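You operate a simulated robot arm through the tools that you are given. There is no shell and no other tool.

You are at the controls of a simulated two-armed robot. One attempt, no reset.

## Task
Tighten socket bolts 1 then 2 at 7 Nm and stand the upright in the socket.
Fine: the upright from the deck; dock the driver; brake and dial stay as set; the strut bolts stay loose.

Only the result counts: the job must be done as asked and must still hold three seconds after the hand-in. Knocking over, shifting, dropping, spilling or breaking anything else fails it.

## Robot
Two 7-joint arms with fingered hands on one trunk that stands fixed in place. Base frame: the origin is at the foot of the trunk, x ahead of it, y to its left, z up. Lengths are in cm, angles in degrees, forces in N, time in s.
The left shoulder is at [6, 21.5, 91.9], the right one opposite. With the tool pointing down near the work surface each hand reaches from about 10 to 58 cm from the base axis, measured 20 degrees to its own side. Payload 3.6 kg a hand.
The tool frame of a hand sits at the grasp point between the pads (the TCP): z along the fingers, y along the line on which they close. The tips reach 2.2 cm beyond it. The gripper opens to 13.2 cm; its body begins 6 cm behind the TCP. The gripper is a hand of 4 fingers: y runs from the thumb to the fingers, the wrist lies at [0, 0, -20.3] in the tool frame, and closing takes about 1.5 s.
Orientation is that of the tool frame in the base frame, as a unit quaternion [w, x, y, z]. With the fingers straight down and closing along the base's y, the tool's x points along the base's -x, its y along +y and its z along -z.

## Interface
- The arms move only by the tool servo_tool. It takes "left_increments", "right_increments" or both (then of equal length, played together; a hand with none holds still); each is a list of rows, each a list of 7 numbers: the opening, from 0 (shut) to 1 (fully open), then the shift along the tool's x, y, z in cm, then the turn, a rotation vector about the tool's x, y, z in rad. In form: [[grip, x, y, z, ax, ay, az], ...]. A call has 1 to 20 rows; each row shifts and turns the commanded pose from where the row before left it, along the tool's axes as they then stand. A row lasts 0.2 s, in which the tool goes at most 5 cm and 8.6 degrees; a call with a longer step from one row to the next is refused whole, and so is a gripper value outside its range. Where a pose cannot be reached the arm comes as near as it can. A force on the tool above 40 N (or 10 N above the force at the start of the call, whichever is more), or a blocked arm, ends the call early, and 0.2 s more pass. The fingers move at their own pace (about 10.8 cm/s each) and stop on an object; they squeeze with about 25 N. The grip force told is the motor's: it shows also when the fingers shut on nothing. Time passes only in rows, and 0.2 s behind the last, so rows that do not move let the fingers close. The reply holds the time, the measured pose of the TCP, the force on the tool along the base axes, the opening and the grip force, in the units named above and with some noise, with the torque about the TCP (base axes, N m) and any sound that the robot's microphone picked up.
- Cameras (640 x 400 px; columns grow to the right, rows downward): "scene" is now at [12.92, 7.18, 88.35]; the picture's right is [0.80, -0.60, -0.00], its down [0.07, 0.09, -0.99] and it looks along [0.60, 0.79, 0.11] (base axes); focal length 214 px, centre (320, 200). "left" rides on the left gripper at [-5.3, -5.3, -8.4] in its tool frame; the picture's right is [0.71, -0.71, 0.00], its down [0.53, 0.53, -0.67] and it looks along [0.47, 0.47, 0.74] (tool axes); focal length 247 px, centre (320, 200). "right" rides on the right gripper at [5.3, -5.3, -8.4] in its tool frame; the picture's right is [0.71, 0.71, 0.00], its down [-0.53, 0.53, -0.67] and it looks along [-0.47, 0.47, 0.74] (tool axes); focal length 247 px, centre (320, 200). There is no depth. A picture from a camera that has moved, and an enlarged one, comes with that camera's place and axes in the base frame and with its lens. The place of the scene camera against the robot may be out by one fixed shift of up to 1.8 cm in any direction.
- camera(camera): a new picture of that camera. No time passes.
- lift_body(by): moves the trunk up (or, below 0, down) by that many cm; the arms and the scene camera ride with it, the base frame stays. It gives what a move gives, with no picture.
- preshape(shape, hand): the hand has 4 fingers and takes this shape, open, in about a second: jaw (thumb against the fingers, like two jaws); tri (thumb and two fingers); tip (a fingertip pinch); poke (one finger out to press); point (the index stretched); flat (the hand flat); cup (the hand cupped); fist (a fist). The gripper value then closes the fingers along that shape, each until it touches; the sizes above hold for jaw. It gives what a move gives, with no picture.
- aim_head(pan, tilt): turns the head with the scene camera to pan (to the left, within 60 degrees either way) and tilt (down, from -29 to 69), counted from straight ahead of the robot (the tilt from the chest, where the trunk bows). It gives what a move gives.
- close_up(camera, box): a new picture of the part [left, top, right, bottom] of that camera's present view, enlarged. No time passes.
- sign_off(): hands the job in; it is judged then, once.

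Places have to be worked out from the pictures, the camera data and where the tool is seen. Open the grippers and draw the arms clear of the work before you hand the job in, unless the task says otherwise.

The tools are called after ">>>" as a command line: name --argument value ..., lists and objects as JSON in quotes. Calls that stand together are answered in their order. servo_tool: Moves the arms, as the interface text tells. Its arguments: {"type":"object","properties":{"left_increments":{"type":"array"},"right_increments":{"type":"array"}},"required":[]} The other tools are called the same way: lift_body (by) moves the trunk up or down; preshape (shape, hand) gives the hand a shape; aim_head (pan, tilt) turns the head that bears the scene camera; camera (camera) takes a picture; close_up (camera, box) takes an enlarged picture of a part of a camera's view; sign_off () hands the job in.

At the start:

```text
clock: 0.0
left_eef_pos: [25.98, 40.1, 94.23]
left_ee_rot: [0.0, -0.001, 1.0, 0.001]
left_contact_force: [0.7, 0.0, 0.4]
left_torque: [-0.01, 0.01, -0.01]
left_finger_gap: 13.16
left_grasp_force: 0.0
left_shape: jaw
right_eef_pos: [41.47, 6.6, 103.81]
right_ee_rot: [-0.001, 0.0, 1.0, 0.0]
right_contact_force: [-0.6, -0.3, 0.6]
right_torque: [0.03, 0.01, -0.02]
right_finger_gap: 13.18
right_grasp_force: 0.0
right_shape: jaw
trunk travel left (down, up): [-20.0, 47.6]
head pan, tilt (commanded): [53.0, -6.6]
```

scene: 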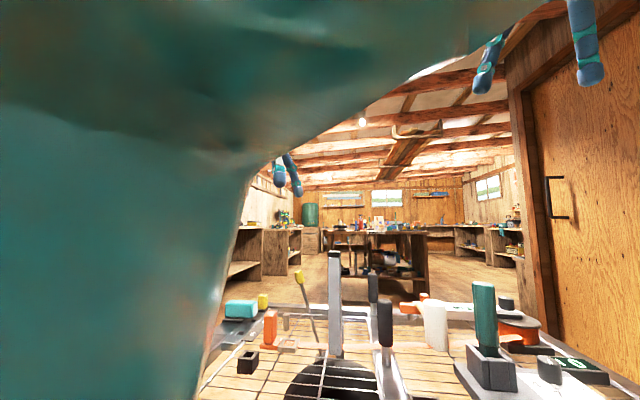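
right: 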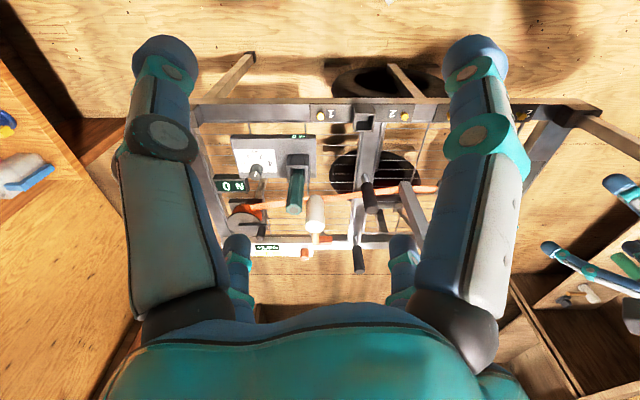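
left: 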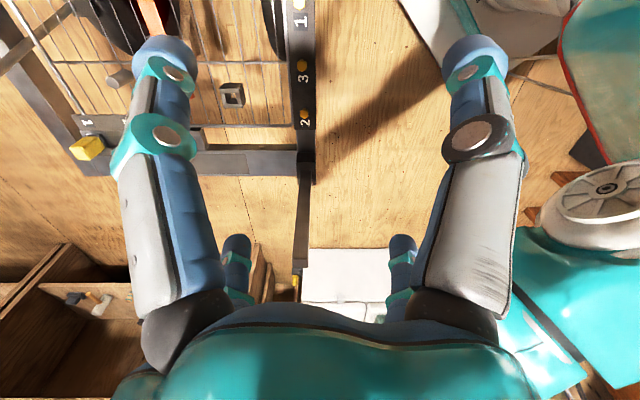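

The first pictures show a deck with several parts, but the left arm hides much of the scene view. I turn the head forward and down to look over the work.

>>> aim_head --pan 0 --tilt 45

```text
clock: 1.2
left_eef_pos: [25.88, 39.98, 94.3]
left_ee_rot: [0.001, 0.0, 1.0, 0.0]
left_contact_force: [-0.4, 0.4, 0.7]
left_torque: [-0.01, 0.0, 0.04]
left_finger_gap: 13.21
left_grasp_force: 0.0
left_shape: jaw
right_eef_pos: [41.37, 6.59, 103.93]
right_ee_rot: [-0.001, 0.0, 1.0, 0.0]
right_contact_force: [-0.3, 1.1, 0.9]
right_torque: [0.0, -0.01, -0.01]
right_finger_gap: 13.21
right_grasp_force: 0.1
right_shape: jaw
trunk travel left (down, up): [-20.0, 47.6]
head pan, tilt (commanded): [0.0, 45.0]
```

I take the scene picture now that the head looks ahead and down.

>>> camera --camera "scene"

>>> camera --camera "right"

>>> camera --camera "left"

```text
taken
camera scene: at [15.85, 0.27, 80.24], right [0.0, -1.0, 0.0], down [-0.71, 0.0, -0.71], along [0.71, 0.0, -0.71], focal length 214 px, centre (320, 200)
```

scene: 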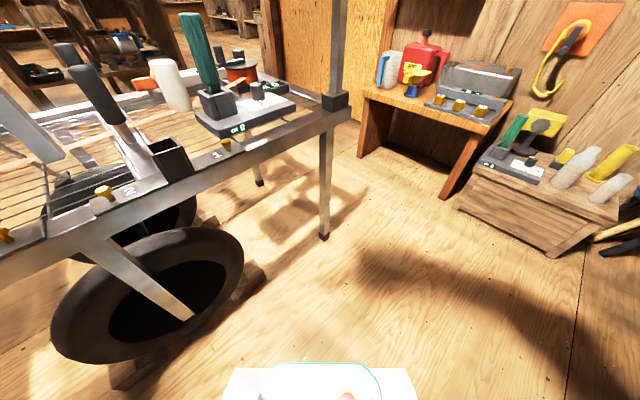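

```text
taken
camera right: at [36.12, 1.1, 112.36], right [-0.71, 0.71, 0.0], down [0.53, 0.53, 0.67], along [0.47, 0.47, -0.74], focal length 247 px, centre (320, 200)
```

right: 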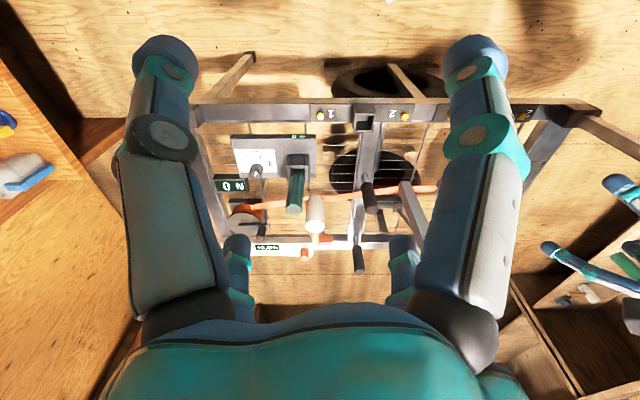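

```text
taken
camera left: at [31.31, 34.77, 102.61], right [-0.71, -0.71, 0.0], down [-0.53, 0.53, 0.67], along [-0.47, 0.47, -0.74], focal length 247 px, centre (320, 200)
```

left: 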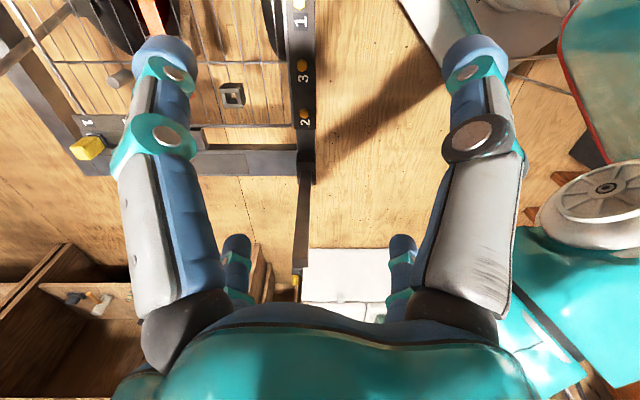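

The work is a cart on the robot's left side, with a green-handled driver in a dock. I turn the head left to see the whole deck.

>>> aim_head --pan 35 --tilt 40

>>> camera --camera "scene"

>>> aim_head --pan 58 --tilt 40

>>> camera --camera "scene"

```text
clock: 2.2
left_eef_pos: [26.0, 40.05, 94.19]
left_ee_rot: [0.0, 0.0, 1.0, 0.001]
left_contact_force: [-0.5, -1.0, -0.1]
left_torque: [0.0, -0.02, 0.0]
left_finger_gap: 13.19
left_grasp_force: 0.1
left_shape: jaw
right_eef_pos: [41.29, 6.47, 103.96]
right_ee_rot: [-0.001, 0.001, 1.0, 0.0]
right_contact_force: [-0.3, -0.2, -0.2]
right_torque: [0.02, -0.01, -0.01]
right_finger_gap: 13.17
right_grasp_force: 0.0
right_shape: jaw
trunk travel left (down, up): [-20.0, 47.6]
head pan, tilt (commanded): [35.0, 40.0]
```

```text
taken
camera scene: at [14.68, 5.14, 80.96], right [0.57, -0.82, 0.0], down [-0.53, -0.37, -0.77], along [0.63, 0.44, -0.64], focal length 214 px, centre (320, 200)
```

scene: 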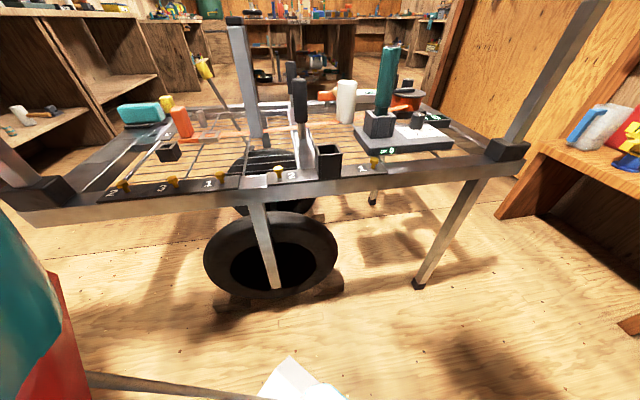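

```text
clock: 3.1
left_eef_pos: [26.02, 40.03, 94.24]
left_ee_rot: [-0.001, 0.001, 1.0, 0.0]
left_contact_force: [0.7, -0.3, 0.1]
left_torque: [0.05, 0.0, 0.02]
left_finger_gap: 13.2
left_grasp_force: 0.1
left_shape: jaw
right_eef_pos: [41.48, 6.48, 103.92]
right_ee_rot: [0.0, 0.0, 1.0, 0.0]
right_contact_force: [0.1, -0.4, -0.1]
right_torque: [-0.04, 0.01, -0.02]
right_finger_gap: 13.16
right_grasp_force: 0.0
right_shape: jaw
trunk travel left (down, up): [-20.0, 47.6]
head pan, tilt (commanded): [58.0, 40.0]
```

```text
taken
camera scene: at [12.22, 7.47, 80.96], right [0.85, -0.53, 0.0], down [-0.34, -0.54, -0.77], along [0.41, 0.65, -0.64], focal length 214 px, centre (320, 200)
```

scene: 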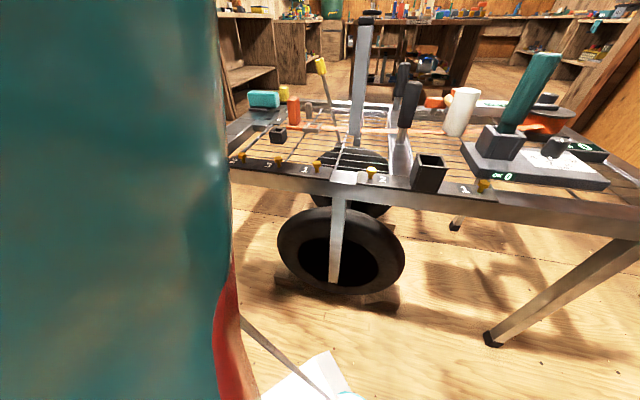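

The black square socket sits between bolts 1 and 2 on the near rail; a silver bar and several handles lie further in. I take enlarged views to read the details.

>>> aim_head --pan 40 --tilt 25

>>> camera --camera "scene"

>>> close_up --camera "scene" --box '[80, 100, 320, 250]'

>>> close_up --camera "scene" --box '[280, 100, 520, 250]'

```text
clock: 3.9
left_eef_pos: [25.88, 40.06, 94.26]
left_ee_rot: [0.001, 0.0, 1.0, 0.0]
left_contact_force: [-0.3, -0.8, 0.8]
left_torque: [0.01, -0.03, 0.0]
left_finger_gap: 13.2
left_grasp_force: 0.1
left_shape: jaw
right_eef_pos: [41.33, 6.43, 104.01]
right_ee_rot: [-0.001, -0.001, 1.0, 0.0]
right_contact_force: [0.4, 0.3, -0.6]
right_torque: [-0.01, 0.03, 0.02]
right_finger_gap: 13.17
right_grasp_force: 0.2
right_shape: jaw
trunk travel left (down, up): [-20.0, 47.6]
head pan, tilt (commanded): [40.0, 25.0]
```

```text
taken
camera scene: at [14.76, 6.19, 83.29], right [0.64, -0.77, 0.0], down [-0.32, -0.27, -0.91], along [0.69, 0.58, -0.42], focal length 214 px, centre (320, 200)
```

scene: 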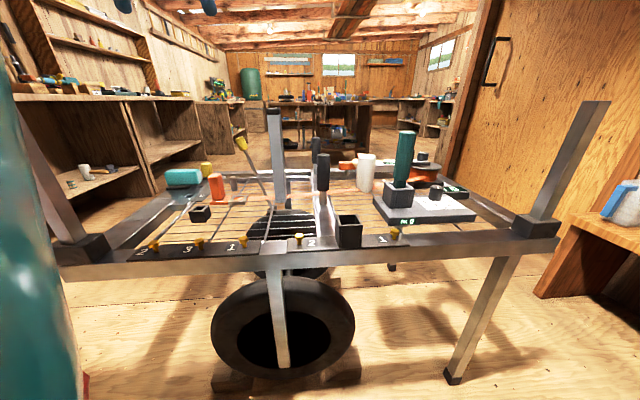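

```text
2.67 times, centred on (200, 175) of scene
camera zoom: at [14.76, 6.19, 83.29], right [0.64, -0.77, 0.0], down [-0.32, -0.27, -0.91], along [0.69, 0.58, -0.42], focal length 572 px, centre (640, 267)
```

zoom: 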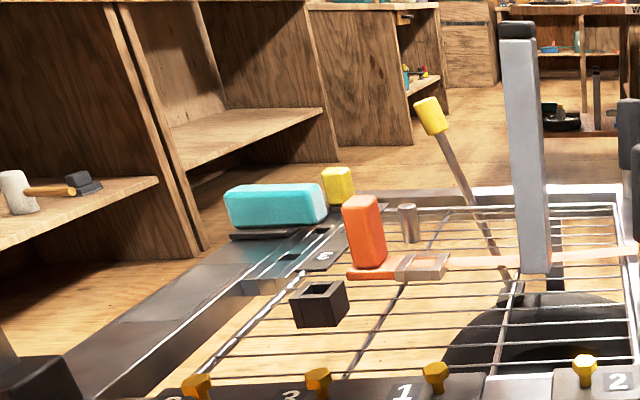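

```text
2.67 times, centred on (400, 175) of scene
camera zoom: at [14.76, 6.19, 83.29], right [0.64, -0.77, 0.0], down [-0.32, -0.27, -0.91], along [0.69, 0.58, -0.42], focal length 572 px, centre (107, 267)
```

zoom: 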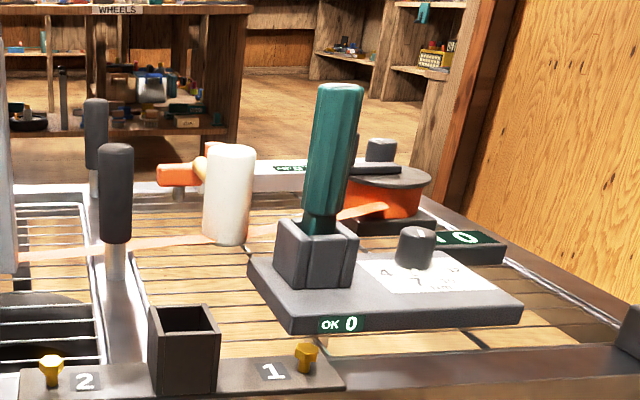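

The rail with the socket seems to run diagonally at about z≈57–60. I enlarge the right camera's view to read the dock, dial and labels.

>>> close_up --camera "right" --box '[190, 90, 350, 190]'

>>> close_up --camera "right" --box '[200, 160, 360, 260]'

>>> close_up --camera "right" --box '[310, 90, 470, 190]'

>>> close_up --camera "right" --box '[320, 170, 480, 280]'

```text
4.00 times, centred on (270, 140) of right
camera zoom: at [36.12, 1.1, 112.36], right [-0.71, 0.71, 0.0], down [0.53, 0.53, 0.67], along [0.47, 0.47, -0.74], focal length 988 px, centre (520, 440)
```

zoom: 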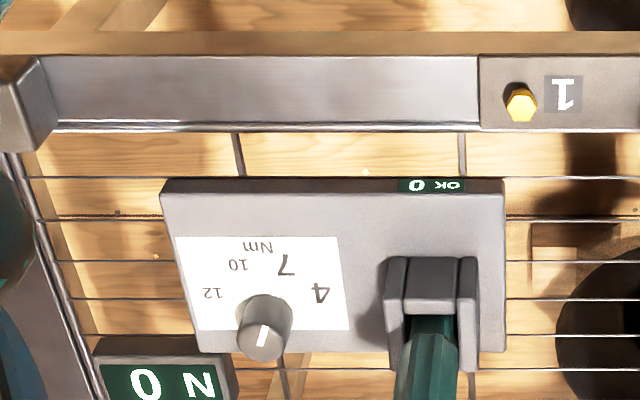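

```text
4.00 times, centred on (280, 210) of right
camera zoom: at [36.12, 1.1, 112.36], right [-0.71, 0.71, 0.0], down [0.53, 0.53, 0.67], along [0.47, 0.47, -0.74], focal length 988 px, centre (480, 160)
```

zoom: 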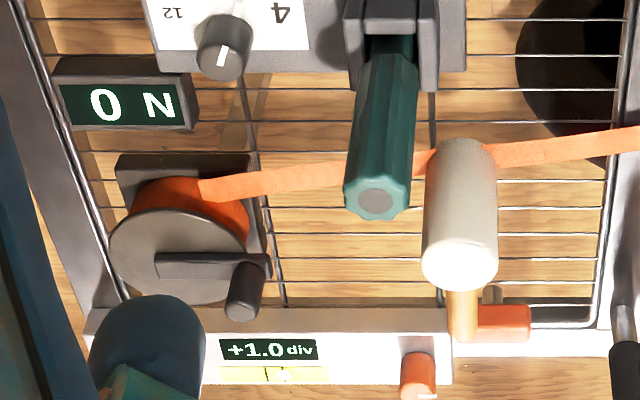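

```text
4.00 times, centred on (390, 140) of right
camera zoom: at [36.12, 1.1, 112.36], right [-0.71, 0.71, 0.0], down [0.53, 0.53, 0.67], along [0.47, 0.47, -0.74], focal length 988 px, centre (40, 440)
```

zoom: 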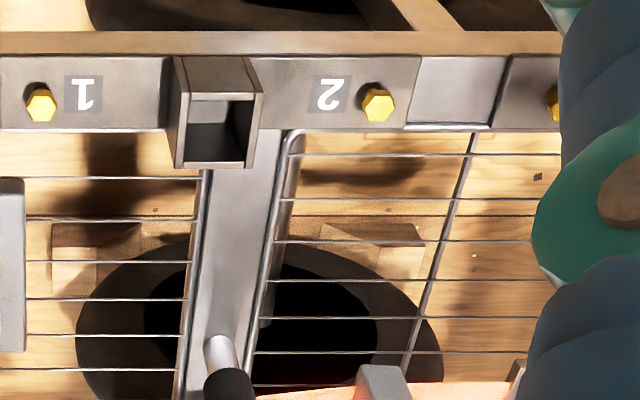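

```text
3.64 times, centred on (400, 225) of right
camera zoom: at [36.12, 1.1, 112.36], right [-0.71, 0.71, 0.0], down [0.53, 0.53, 0.67], along [0.47, 0.47, -0.74], focal length 898 px, centre (29, 109)
```

zoom: 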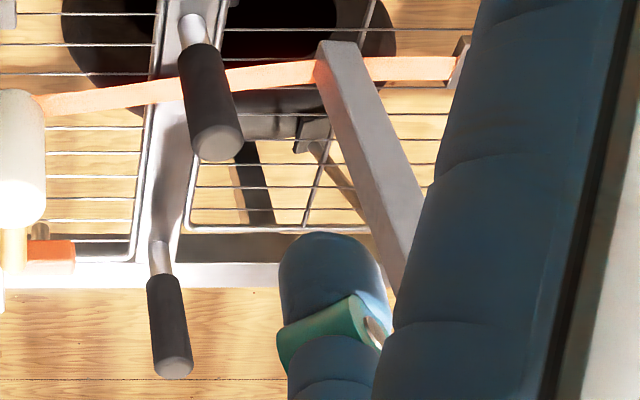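

The dial reads about 7 with the dock counter at "OK 0"; the silver bar further in looks like the loose upright. I raise the trunk for a view from higher up.

>>> lift_body --by 30

>>> aim_head --pan 40 --tilt 50

>>> camera --camera "scene"

>>> camera --camera "right"

>>> camera --camera "left"

```text
clock: 6.9
left_eef_pos: [25.92, 39.95, 124.28]
left_ee_rot: [-0.001, 0.0, 1.0, 0.0]
left_contact_force: [-0.8, -0.3, -0.6]
left_torque: [0.01, -0.02, 0.0]
left_finger_gap: 13.2
left_grasp_force: 0.0
left_shape: jaw
right_eef_pos: [41.44, 6.58, 133.85]
right_ee_rot: [-0.001, 0.001, 1.0, 0.0]
right_contact_force: [-0.2, 0.3, -0.6]
right_torque: [-0.02, -0.01, -0.03]
right_finger_gap: 13.19
right_grasp_force: 0.0
right_shape: jaw
trunk travel left (down, up): [-50.0, 17.6]
head pan, tilt (commanded): [40.0, 25.0]
```

```text
clock: 7.8
left_eef_pos: [25.92, 39.92, 124.27]
left_ee_rot: [0.0, 0.0, 1.0, 0.0]
left_contact_force: [0.5, -0.2, 0.0]
left_torque: [0.02, -0.03, -0.02]
left_finger_gap: 13.2
left_grasp_force: 0.0
left_shape: jaw
right_eef_pos: [41.33, 6.55, 133.94]
right_ee_rot: [0.0, 0.0, 1.0, 0.001]
right_contact_force: [-0.1, 1.0, -0.3]
right_torque: [-0.01, 0.02, 0.0]
right_finger_gap: 13.2
right_grasp_force: 0.0
right_shape: jaw
trunk travel left (down, up): [-50.0, 17.6]
head pan, tilt (commanded): [40.0, 50.0]
```

```text
taken
camera scene: at [13.13, 5.22, 110.58], right [0.64, -0.77, 0.0], down [-0.59, -0.49, -0.64], along [0.49, 0.41, -0.77], focal length 214 px, centre (320, 200)
```

scene: 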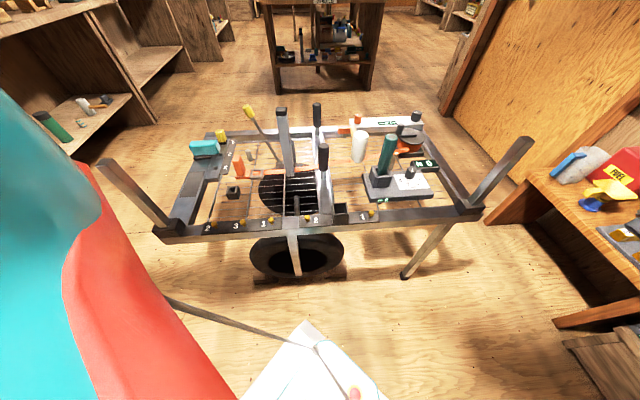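

```text
taken
camera right: at [36.12, 1.1, 142.36], right [-0.71, 0.71, 0.0], down [0.53, 0.53, 0.67], along [0.47, 0.47, -0.74], focal length 247 px, centre (320, 200)
```

right: 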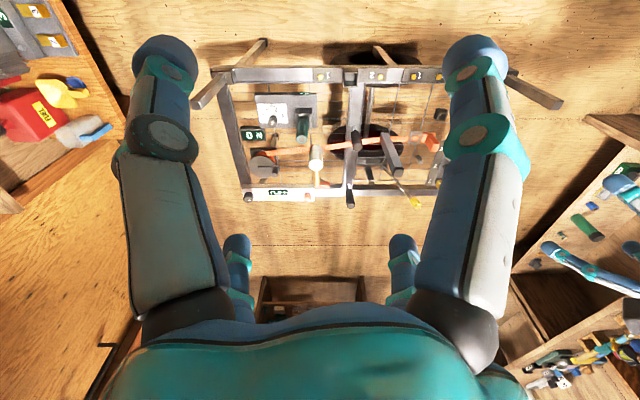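

```text
taken
camera left: at [31.31, 34.78, 132.61], right [-0.71, -0.71, 0.0], down [-0.53, 0.53, 0.67], along [-0.47, 0.47, -0.74], focal length 247 px, centre (320, 200)
```

left: 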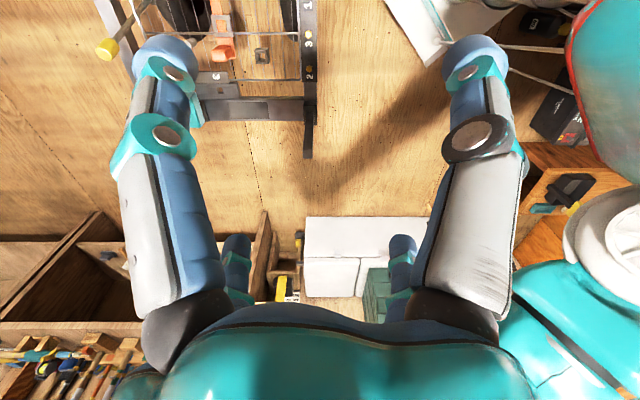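

Now the whole deck is in view. I enlarge the scene picture to identify the upright and its resting place.

>>> close_up --camera "scene" --box '[180, 90, 340, 190]'

>>> close_up --camera "scene" --box '[290, 90, 450, 190]'

>>> close_up --camera "scene" --box '[180, 150, 400, 290]'

>>> close_up --camera "right" --box '[220, 60, 380, 160]'

>>> close_up --camera "right" --box '[310, 110, 470, 210]'

```text
4.00 times, centred on (260, 140) of scene
camera zoom: at [13.13, 5.22, 110.58], right [0.64, -0.77, 0.0], down [-0.59, -0.49, -0.64], along [0.49, 0.41, -0.77], focal length 858 px, centre (560, 440)
```

zoom: 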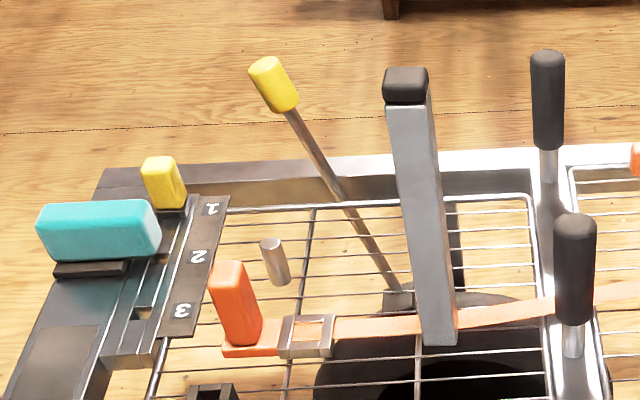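

```text
4.00 times, centred on (370, 140) of scene
camera zoom: at [13.13, 5.22, 110.58], right [0.64, -0.77, 0.0], down [-0.59, -0.49, -0.64], along [0.49, 0.41, -0.77], focal length 858 px, centre (120, 440)
```

zoom: 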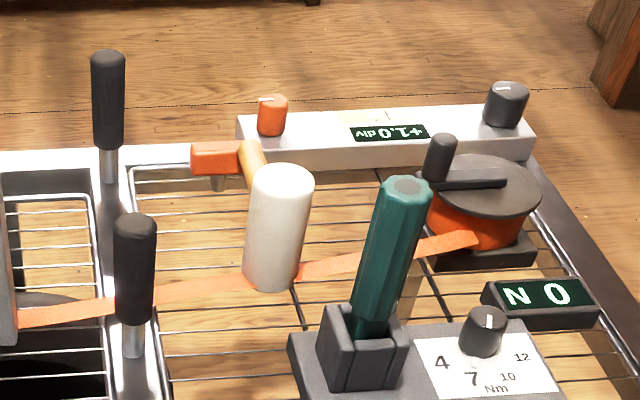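

```text
2.86 times, centred on (290, 220) of scene
camera zoom: at [13.13, 5.22, 110.58], right [0.64, -0.77, 0.0], down [-0.59, -0.49, -0.64], along [0.49, 0.41, -0.77], focal length 613 px, centre (406, 143)
```

zoom: 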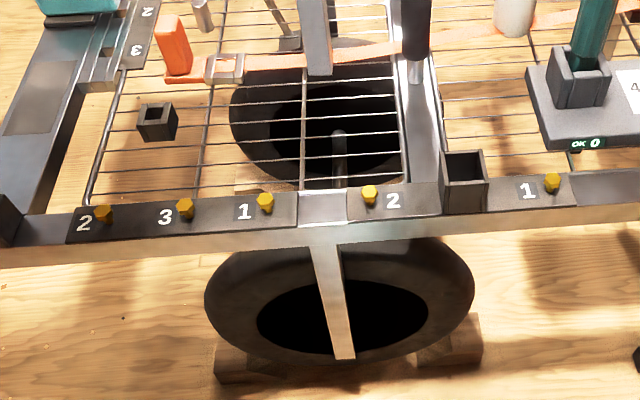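

```text
4.00 times, centred on (300, 110) of right
camera zoom: at [36.12, 1.1, 142.36], right [-0.71, 0.71, 0.0], down [0.53, 0.53, 0.67], along [0.47, 0.47, -0.74], focal length 988 px, centre (400, 560)
```

zoom: 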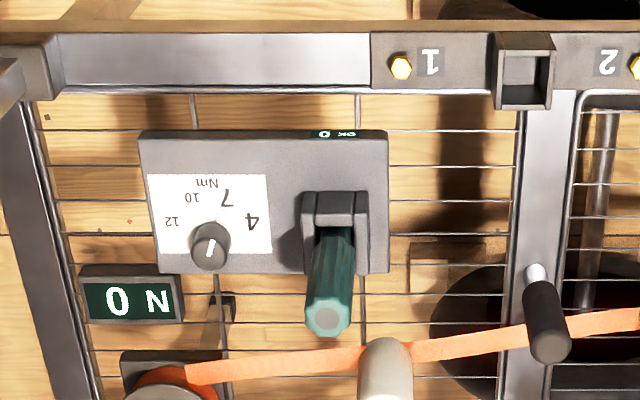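

```text
4.00 times, centred on (390, 160) of right
camera zoom: at [36.12, 1.1, 142.36], right [-0.71, 0.71, 0.0], down [0.53, 0.53, 0.67], along [0.47, 0.47, -0.74], focal length 988 px, centre (40, 360)
```

zoom: 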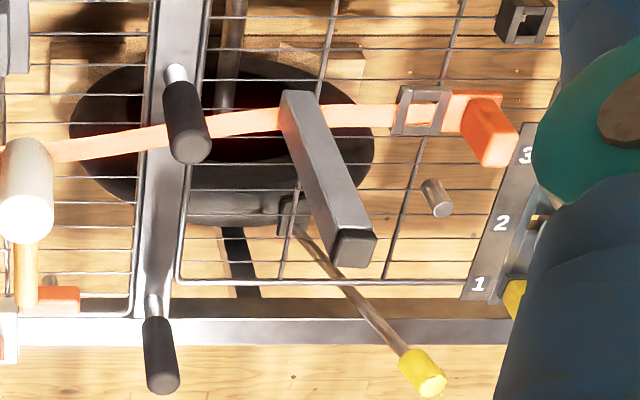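

The silver bar with a black cap stands vertical on the deck near (50, 50), z≈56–81; the driver top is near (65, 22, 76). I yaw the left hand 90° so that its camera looks along the cart's depth for a closer look.

>>> servo_tool --left_increments '[[1, 0, 0, 0, 0, 0, 0.143], [1, 0, 0, 0, 0, 0, 0.143], [1, 0, 0, 0, 0, 0, 0.143], [1, 0, 0, 0, 0, 0, 0.143], [1, 0, 0, 0, 0, 0, 0.143], [1, 0, 0, 0, 0, 0, 0.143], [1, 0, 0, 0, 0, 0, 0.143], [1, 0, 0, 0, 0, 0, 0.143], [1, 0, 0, 0, 0, 0, 0.143], [1, 0, 0, 0, 0, 0, 0.143], [1, 0, 0, 0, 0, 0, 0.141]]'

>>> camera --camera "left"

```text
clock: 10.2
left_eef_pos: [25.94, 39.97, 124.18]
left_ee_rot: [0.0, 0.708, 0.706, 0.0]
left_contact_force: [0.2, -0.5, -0.7]
left_torque: [0.02, 0.01, 0.02]
left_finger_gap: 13.19
left_grasp_force: 0.1
left_shape: jaw
right_eef_pos: [41.28, 6.55, 133.89]
right_ee_rot: [-0.001, 0.0, 1.0, 0.0]
right_contact_force: [0.5, -0.3, 0.0]
right_torque: [0.01, -0.02, -0.01]
right_finger_gap: 13.18
right_grasp_force: 0.1
right_shape: jaw
trunk travel left (down, up): [-50.0, 17.6]
head pan, tilt (commanded): [40.0, 50.0]
```

```text
taken
camera left: at [20.63, 34.77, 132.58], right [-0.71, 0.71, 0.0], down [0.53, 0.52, 0.67], along [0.47, 0.47, -0.74], focal length 247 px, centre (320, 200)
```

left: 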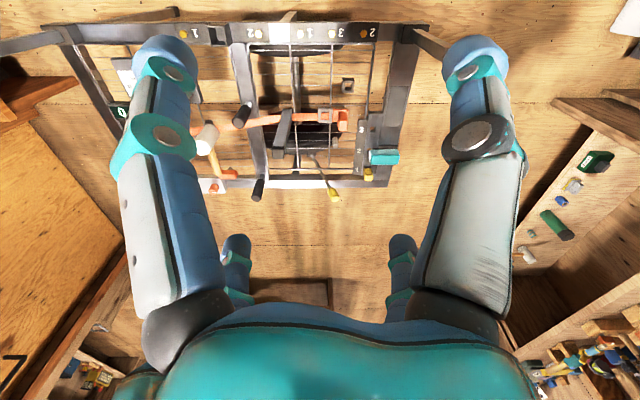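

The left camera now looks along the cart's depth. I bring it lower and nearer to see the bar's base and strap.

>>> servo_tool --left_increments '[[1, -1, 1.3, 3.2, 0, 0, 0], [1, -1, 1.3, 3.2, 0, 0, 0], [1, -1, 1.3, 3.2, 0, 0, 0], [1, -1, 1.3, 3.2, 0, 0, 0], [1, -1, 1.3, 3.2, 0, 0, 0], [1, -1, 1.3, 3.2, 0, 0, 0]]'

>>> camera --camera "left"

>>> close_up --camera "left" --box '[200, 100, 440, 250]'

```text
clock: 11.6
left_eef_pos: [33.98, 34.17, 104.89]
left_ee_rot: [0.0, 0.707, 0.707, 0.0]
left_contact_force: [0.3, 0.4, 0.5]
left_torque: [0.02, 0.01, 0.01]
left_finger_gap: 13.21
left_grasp_force: 0.1
left_shape: jaw
right_eef_pos: [41.38, 6.49, 133.89]
right_ee_rot: [-0.001, 0.001, 1.0, -0.001]
right_contact_force: [0.2, -0.3, 0.7]
right_torque: [0.0, -0.03, -0.02]
right_finger_gap: 13.19
right_grasp_force: 0.0
right_shape: jaw
trunk travel left (down, up): [-50.0, 17.6]
head pan, tilt (commanded): [40.0, 50.0]
```

```text
taken
camera left: at [28.69, 28.92, 113.34], right [-0.71, 0.71, 0.0], down [0.53, 0.53, 0.67], along [0.47, 0.47, -0.74], focal length 247 px, centre (320, 200)
```

left: 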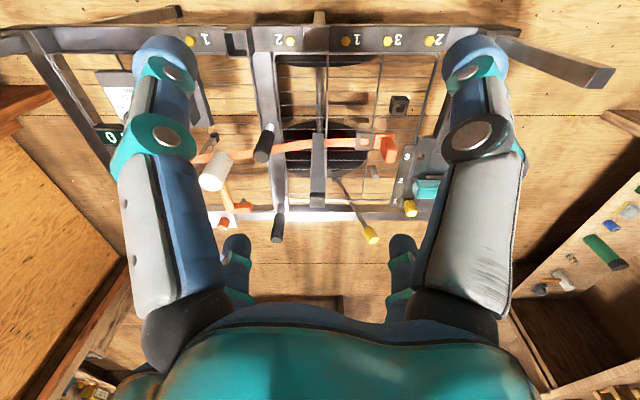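

```text
2.67 times, centred on (320, 175) of left
camera zoom: at [28.69, 28.92, 113.34], right [-0.71, 0.71, 0.0], down [0.53, 0.53, 0.67], along [0.47, 0.47, -0.74], focal length 659 px, centre (320, 267)
```

zoom: 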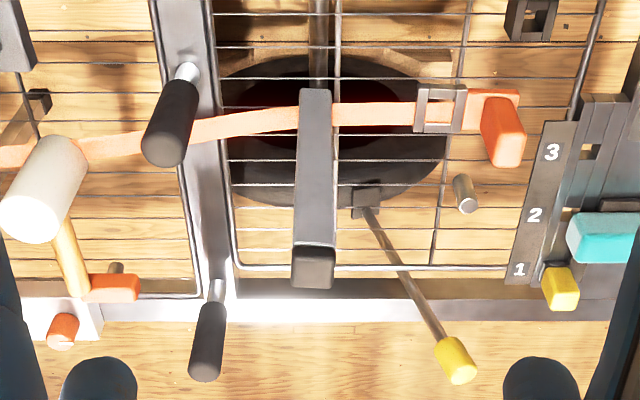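

The bar stands alone, with the orange strap passing at its foot; I'll lift it straight up later. Now I draw the right hand aside and move the left camera over to look at the driver and dock.

>>> servo_tool --right_increments '[[1, 1.8, -3.8, 0, 0, 0, 0], [1, 1.8, -3.8, 0, 0, 0, 0], [1, 1.8, -3.8, 0, 0, 0, 0], [1, 1.8, -3.8, 0, 0, 0, 0], [1, 1.8, -3.8, 0, 0, 0, 0], [1, 1.8, -3.8, 0, 0, 0, 0], [1, 1.8, -3.8, 0, 0, 0, 0]]'

>>> servo_tool --left_increments '[[1, -3.6, 2.2, 0, 0, 0, 0], [1, -3.6, 2.2, 0, 0, 0, 0], [1, -3.6, 2.2, 0, 0, 0, 0], [1, -3.6, 2.2, 0, 0, 0, 0], [1, -3.6, 2.2, 0, 0, 0, 0]]'

>>> camera --camera "left"

>>> camera --camera "scene"

```text
clock: 13.2
left_eef_pos: [33.76, 34.09, 105.06]
left_ee_rot: [0.0, 0.707, 0.707, 0.001]
left_contact_force: [0.7, -0.7, 0.4]
left_torque: [0.02, -0.01, 0.0]
left_finger_gap: 13.2
left_grasp_force: 0.1
left_shape: jaw
right_eef_pos: [28.65, -20.3, 133.9]
right_ee_rot: [0.0, 0.0, 1.0, 0.001]
right_contact_force: [0.7, -0.3, -0.4]
right_torque: [0.04, 0.0, 0.0]
right_finger_gap: 13.21
right_grasp_force: 0.1
right_shape: jaw
trunk travel left (down, up): [-50.0, 17.6]
head pan, tilt (commanded): [40.0, 50.0]
```

```text
clock: 14.4
left_eef_pos: [44.65, 16.09, 105.27]
left_ee_rot: [-0.001, 0.707, 0.707, 0.0]
left_contact_force: [-0.5, -0.1, -0.3]
left_torque: [0.05, 0.05, -0.01]
left_finger_gap: 13.2
left_grasp_force: 0.0
left_shape: jaw
right_eef_pos: [28.84, -20.19, 133.83]
right_ee_rot: [-0.001, 0.0, 1.0, 0.001]
right_contact_force: [-0.6, -0.2, 0.8]
right_torque: [0.01, -0.02, -0.01]
right_finger_gap: 13.18
right_grasp_force: 0.1
right_shape: jaw
trunk travel left (down, up): [-50.0, 17.6]
head pan, tilt (commanded): [40.0, 50.0]
```

```text
taken
camera left: at [39.55, 10.82, 113.62], right [-0.71, 0.71, 0.0], down [0.53, 0.53, 0.67], along [0.47, 0.47, -0.74], focal length 247 px, centre (320, 200)
```

left: 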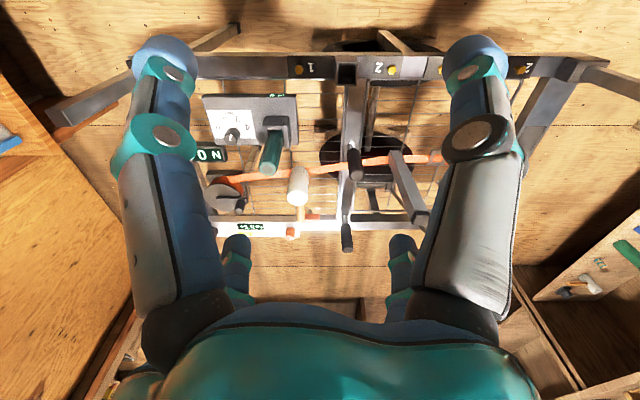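

```text
taken
camera scene: at [13.19, 5.11, 110.57], right [0.64, -0.77, 0.0], down [-0.59, -0.49, -0.64], along [0.49, 0.41, -0.77], focal length 214 px, centre (320, 200)
```

scene: 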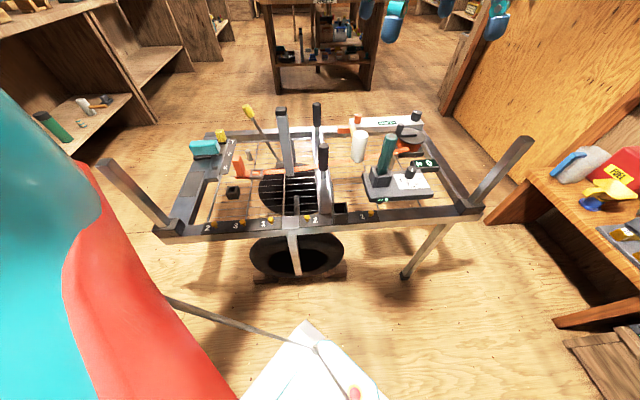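

I enlarge the left camera's view of the dock, driver, bolts and socket.

>>> close_up --camera "left" --box '[180, 50, 340, 150]'

>>> close_up --camera "left" --box '[280, 40, 440, 140]'

>>> close_up --camera "left" --box '[180, 110, 360, 240]'

>>> close_up --camera "scene" --box '[320, 120, 460, 230]'

>>> close_up --camera "scene" --box '[260, 170, 400, 260]'

```text
4.00 times, centred on (260, 100) of left
camera zoom: at [39.55, 10.82, 113.62], right [-0.71, 0.71, 0.0], down [0.53, 0.53, 0.67], along [0.47, 0.47, -0.74], focal length 988 px, centre (560, 600)
```

zoom: 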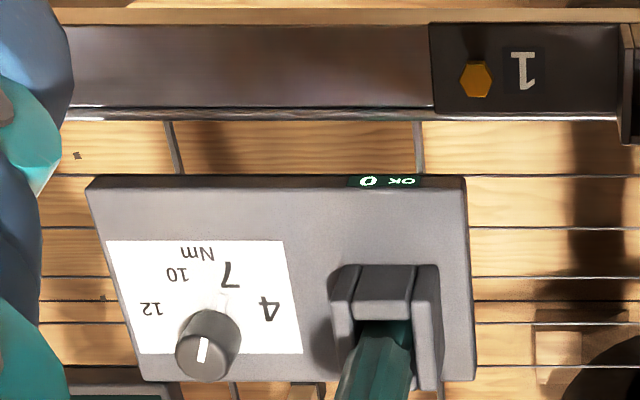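

```text
4.00 times, centred on (360, 90) of left
camera zoom: at [39.55, 10.82, 113.62], right [-0.71, 0.71, 0.0], down [0.53, 0.53, 0.67], along [0.47, 0.47, -0.74], focal length 988 px, centre (160, 640)
```

zoom: 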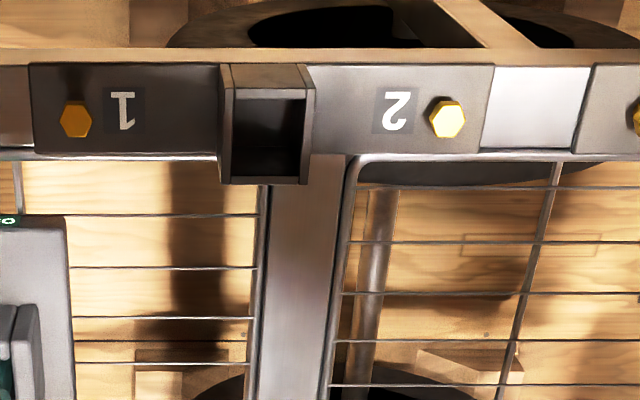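

```text
3.08 times, centred on (270, 175) of left
camera zoom: at [39.55, 10.82, 113.62], right [-0.71, 0.71, 0.0], down [0.53, 0.53, 0.67], along [0.47, 0.47, -0.74], focal length 760 px, centre (474, 277)
```

zoom: 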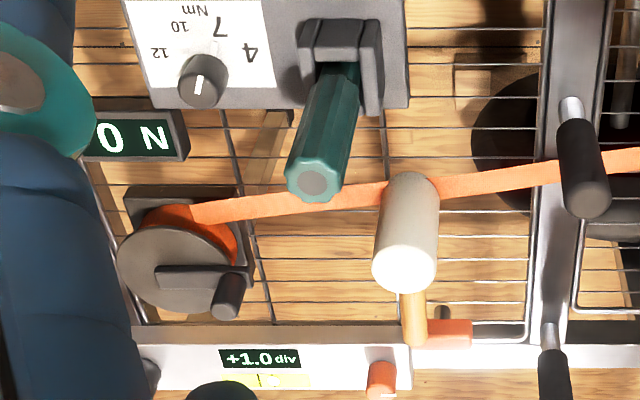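

```text
3.64 times, centred on (390, 175) of scene
camera zoom: at [13.19, 5.11, 110.57], right [0.64, -0.77, 0.0], down [-0.59, -0.49, -0.64], along [0.49, 0.41, -0.77], focal length 780 px, centre (66, 291)
```

zoom: 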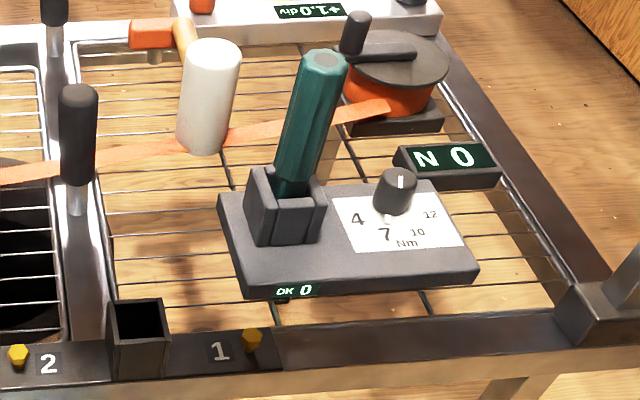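

```text
4.44 times, centred on (330, 215) of scene
camera zoom: at [13.19, 5.11, 110.57], right [0.64, -0.77, 0.0], down [-0.59, -0.49, -0.64], along [0.49, 0.41, -0.77], focal length 953 px, centre (276, 133)
```

zoom: 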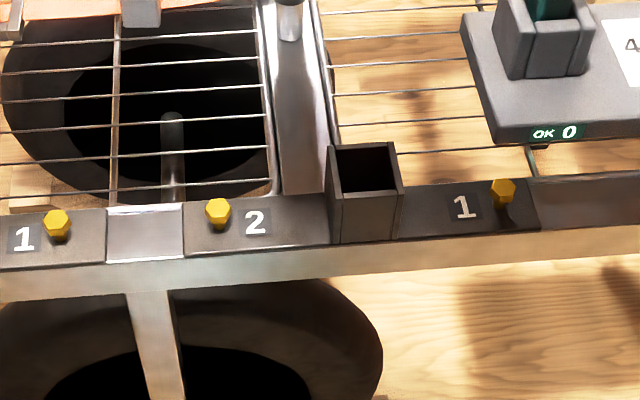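

Triangulating: driver axis ≈(64.6, 22.3) with its top at z≈76.5, bolt 1 ≈(52.5, 17.6, 58.2), bolt 2 ≈(39.0, 31.0, 58.2), socket ≈(45.8, 24.5), top z≈61. I turn the left hand back and tilt it outward about 45° so the far driver comes within reach.

>>> servo_tool --left_increments '[[1, 0, 0, 0, 0, 0, -0.143], [1, 0, 0, 0, 0, 0, -0.143], [1, 0, 0, 0, 0, 0, -0.143], [1, 0, 0, 0, 0, 0, -0.143], [1, 0, 0, 0, 0, 0, -0.143], [1, 0, 0, 0, 0, 0, -0.143], [1, 0, 0, 0, 0, 0, -0.143], [1, 0, 0, 0, 0, 0, -0.143], [1, 0, 0, 0, 0, 0, -0.143], [1, 0, 0, 0, 0, 0, -0.143], [1, 0, 0, 0, 0, 0, -0.141], [1, 0, 0, 0, 0, -0.131, 0], [1, 0, 0, 0, 0, -0.131, 0], [1, 0, 0, 0, 0, -0.131, 0], [1, 0, 0, 0, 0, -0.131, 0], [1, 0, 0, 0, 0, -0.131, 0], [1, 0, 0, 0, 0, -0.13, 0]]'

>>> lift_body --by -24

>>> camera --camera "left"

>>> camera --camera "scene"

```text
clock: 18.0
left_eef_pos: [44.81, 16.03, 105.1]
left_ee_rot: [0.383, 0.0, 0.924, 0.0]
left_contact_force: [-0.3, -0.6, -0.9]
left_torque: [0.01, 0.02, 0.01]
left_finger_gap: 13.21
left_grasp_force: 0.0
left_shape: jaw
right_eef_pos: [28.68, -20.06, 133.85]
right_ee_rot: [0.0, 0.0, 1.0, -0.001]
right_contact_force: [0.2, -0.2, 0.5]
right_torque: [-0.02, 0.03, -0.02]
right_finger_gap: 13.18
right_grasp_force: 0.1
right_shape: jaw
trunk travel left (down, up): [-50.0, 17.6]
head pan, tilt (commanded): [40.0, 50.0]
```

```text
clock: 20.5
left_eef_pos: [44.67, 16.01, 81.01]
left_ee_rot: [0.383, -0.001, 0.924, 0.0]
left_contact_force: [-0.2, 0.3, 0.4]
left_torque: [0.0, 0.0, 0.01]
left_finger_gap: 13.19
left_grasp_force: 0.0
left_shape: jaw
right_eef_pos: [28.81, -20.11, 109.89]
right_ee_rot: [0.0, 0.0, 1.0, 0.0]
right_contact_force: [0.5, -0.6, -1.3]
right_torque: [0.01, 0.05, -0.03]
right_finger_gap: 13.19
right_grasp_force: 0.0
right_shape: jaw
trunk travel left (down, up): [-26.0, 41.6]
head pan, tilt (commanded): [40.0, 50.0]
```

```text
taken
camera left: at [42.63, 10.78, 90.77], right [-0.5, -0.71, -0.5], down [-0.84, 0.53, 0.1], along [0.19, 0.47, -0.86], focal length 247 px, centre (320, 200)
```

left: 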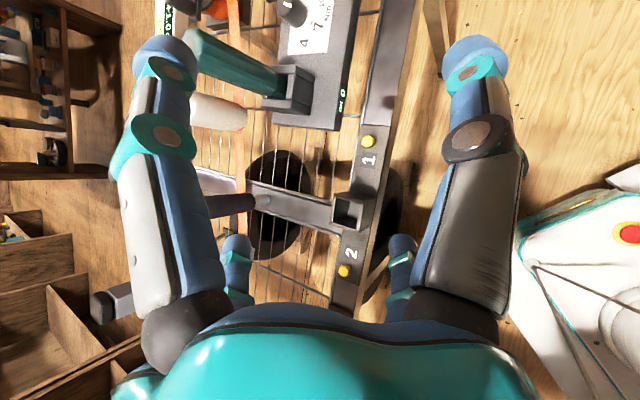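

```text
taken
camera scene: at [13.47, 5.21, 85.84], right [0.64, -0.77, 0.0], down [-0.59, -0.49, -0.64], along [0.49, 0.41, -0.77], focal length 214 px, centre (320, 200)
```

scene: 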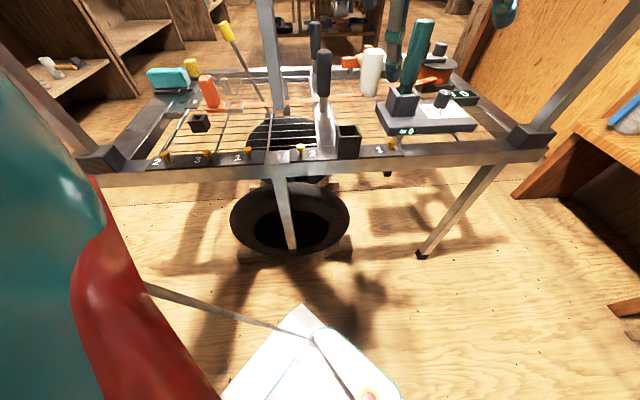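

The driver appears where predicted in the left camera. I move the hand to a pre-grasp point about 12 cm short of the handle along the approach line.

>>> servo_tool --left_increments '[[1, -2.57, 2.1, 2.57, 0, 0, 0], [1, -2.57, 2.1, 2.57, 0, 0, 0], [1, -2.57, 2.1, 2.57, 0, 0, 0]]'

>>> camera --camera "left"

>>> aim_head --pan 30 --tilt 25

>>> camera --camera "scene"

```text
clock: 21.3
left_eef_pos: [55.64, 22.37, 80.9]
left_ee_rot: [0.382, 0.001, 0.924, -0.001]
left_contact_force: [-0.2, -0.2, 0.3]
left_torque: [-0.01, -0.04, 0.01]
left_finger_gap: 13.17
left_grasp_force: 0.1
left_shape: jaw
right_eef_pos: [28.78, -20.09, 109.82]
right_ee_rot: [-0.001, 0.0, 1.0, 0.0]
right_contact_force: [-0.6, 0.6, 0.2]
right_torque: [-0.01, 0.01, -0.03]
right_finger_gap: 13.2
right_grasp_force: 0.0
right_shape: jaw
trunk travel left (down, up): [-26.0, 41.6]
head pan, tilt (commanded): [40.0, 50.0]
```

```text
taken
camera left: at [53.68, 17.16, 90.58], right [-0.5, -0.71, -0.5], down [-0.84, 0.53, 0.1], along [0.19, 0.47, -0.86], focal length 247 px, centre (320, 200)
```

left: 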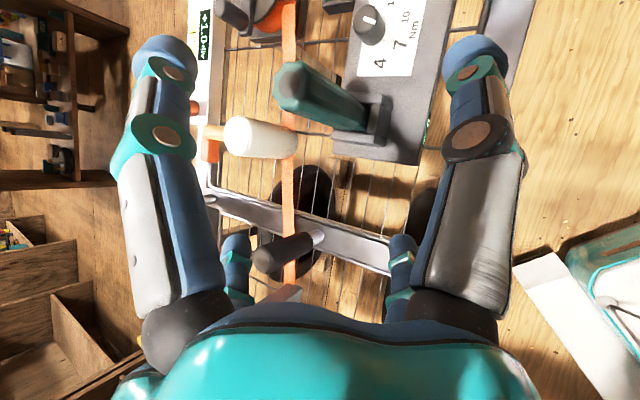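

```text
clock: 22.2
left_eef_pos: [55.65, 22.31, 80.85]
left_ee_rot: [0.381, 0.0, 0.924, 0.0]
left_contact_force: [0.1, 0.6, 0.3]
left_torque: [0.0, 0.0, 0.01]
left_finger_gap: 13.17
left_grasp_force: 0.2
left_shape: jaw
right_eef_pos: [28.72, -20.07, 109.83]
right_ee_rot: [-0.002, -0.001, 1.0, -0.001]
right_contact_force: [0.8, 0.2, 0.4]
right_torque: [0.04, 0.02, 0.0]
right_finger_gap: 13.18
right_grasp_force: 0.2
right_shape: jaw
trunk travel left (down, up): [-26.0, 41.6]
head pan, tilt (commanded): [30.0, 25.0]
```

```text
taken
camera scene: at [15.57, 4.87, 89.56], right [0.5, -0.87, 0.0], down [-0.37, -0.21, -0.91], along [0.78, 0.45, -0.42], focal length 214 px, centre (320, 200)
```

scene: 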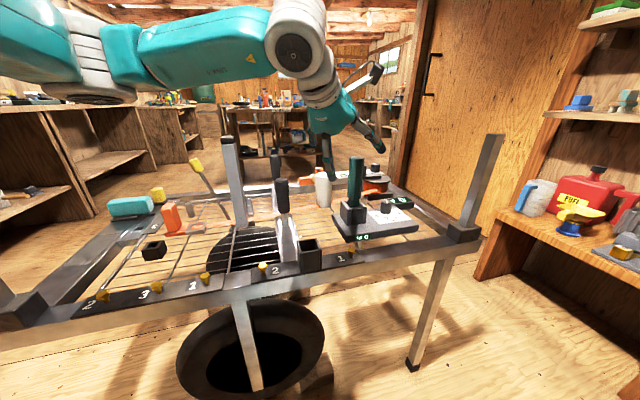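

The reach is fine and the hand lines up well. I enlarge the left view to refine the driver's axis.

>>> close_up --camera "left" --box '[220, 20, 440, 180]'

>>> close_up --camera "scene" --box '[270, 100, 450, 260]'

```text
2.50 times, centred on (330, 100) of left
camera zoom: at [53.6, 17.12, 90.59], right [-0.5, -0.71, -0.5], down [-0.84, 0.53, 0.1], along [0.19, 0.47, -0.86], focal length 617 px, centre (295, 450)
```

zoom: 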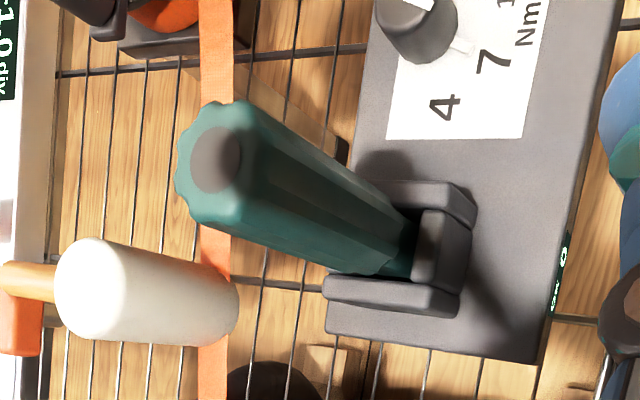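

```text
2.50 times, centred on (360, 180) of scene
camera zoom: at [15.57, 4.87, 89.56], right [0.5, -0.87, 0.0], down [-0.37, -0.21, -0.91], along [0.78, 0.45, -0.42], focal length 536 px, centre (220, 250)
```

zoom: 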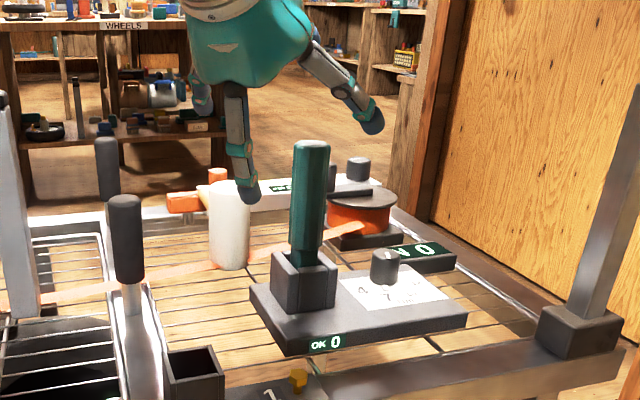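

The driver end matches my estimate within a few millimetres. I narrow the fingers and slide in along the tool axis to put the handle between the pads.

>>> servo_tool --left_increments '[[0.65, 0, 0, 2.5, 0, 0, 0], [0.65, 0, 0, 2.5, 0, 0, 0], [0.65, 0, 0, 2.5, 0, 0, 0], [0.65, 0, 0, 2.5, 0, 0, 0], [0.65, 0, 0, 2.5, 0, 0, 0]]'

>>> camera --camera "left"

>>> close_up --camera "scene" --box '[270, 80, 450, 260]'

```text
clock: 23.4
left_eef_pos: [64.56, 22.38, 72.08]
left_ee_rot: [0.383, 0.0, 0.924, 0.0]
left_contact_force: [-0.6, 0.1, -0.4]
left_torque: [0.01, -0.01, 0.03]
left_finger_gap: 8.63
left_grasp_force: 0.1
left_shape: jaw
right_eef_pos: [28.76, -20.07, 109.99]
right_ee_rot: [0.0, 0.0, 1.0, 0.0]
right_contact_force: [-0.2, 0.6, 0.2]
right_torque: [-0.01, 0.02, 0.02]
right_finger_gap: 13.18
right_grasp_force: 0.0
right_shape: jaw
trunk travel left (down, up): [-26.0, 41.6]
head pan, tilt (commanded): [30.0, 25.0]
```

```text
taken
camera left: at [62.42, 17.21, 81.78], right [-0.5, -0.71, -0.5], down [-0.84, 0.53, 0.1], along [0.19, 0.47, -0.86], focal length 247 px, centre (320, 200)
```

left: 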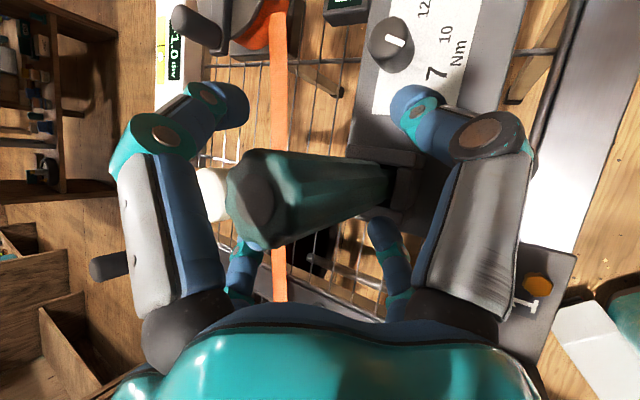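

```text
2.22 times, centred on (360, 170) of scene
camera zoom: at [15.59, 4.87, 89.56], right [0.5, -0.87, 0.0], down [-0.37, -0.21, -0.91], along [0.78, 0.45, -0.42], focal length 477 px, centre (231, 267)
```

zoom: 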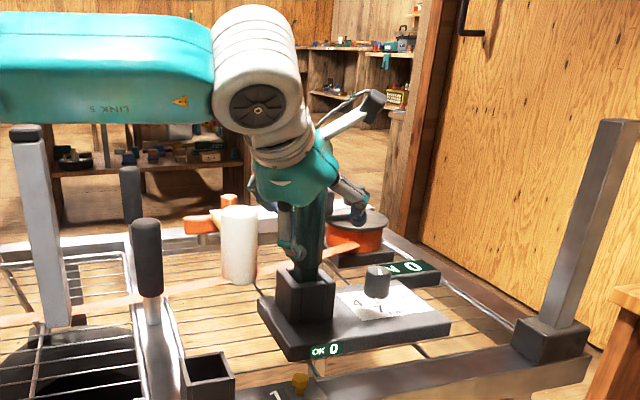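

The handle passes through the grasp point in the left view. I close the fingers on it.

>>> servo_tool --left_increments '[[0, 0, 0, 0, 0, 0, 0], [0, 0, 0, 0, 0, 0, 0], [0, 0, 0, 0, 0, 0, 0], [0, 0, 0, 0, 0, 0, 0], [0, 0, 0, 0, 0, 0, 0], [0, 0, 0, 0, 0, 0, 0], [0, 0, 0, 0, 0, 0, 0], [0, 0, 0, 0, 0, 0, 0]]'

>>> camera --camera "left"

```text
clock: 25.2
left_eef_pos: [64.37, 22.36, 72.22]
left_ee_rot: [0.382, 0.0, 0.924, 0.0]
left_contact_force: [-8.2, -1.7, 5.2]
left_torque: [-0.08, 1.05, 0.04]
left_finger_gap: 3.51
left_grasp_force: 25.0
left_shape: jaw
right_eef_pos: [28.79, -20.05, 109.92]
right_ee_rot: [0.0, -0.001, 1.0, 0.001]
right_contact_force: [0.0, 0.4, -0.1]
right_torque: [0.0, -0.01, -0.02]
right_finger_gap: 13.18
right_grasp_force: 0.1
right_shape: jaw
trunk travel left (down, up): [-26.0, 41.6]
head pan, tilt (commanded): [30.0, 25.0]
```

```text
taken
camera left: at [62.31, 17.18, 81.87], right [-0.5, -0.71, -0.5], down [-0.84, 0.53, 0.1], along [0.19, 0.47, -0.86], focal length 247 px, centre (320, 200)
```

left: 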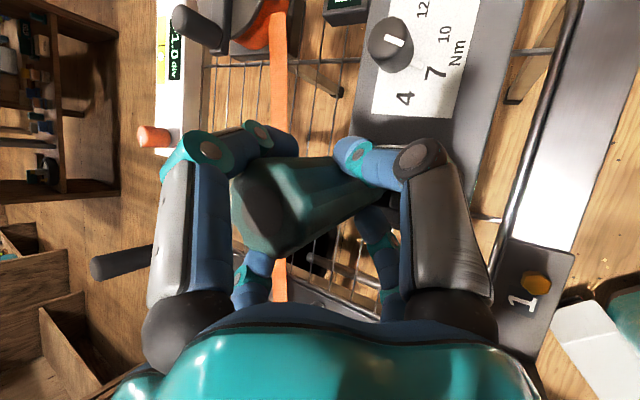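

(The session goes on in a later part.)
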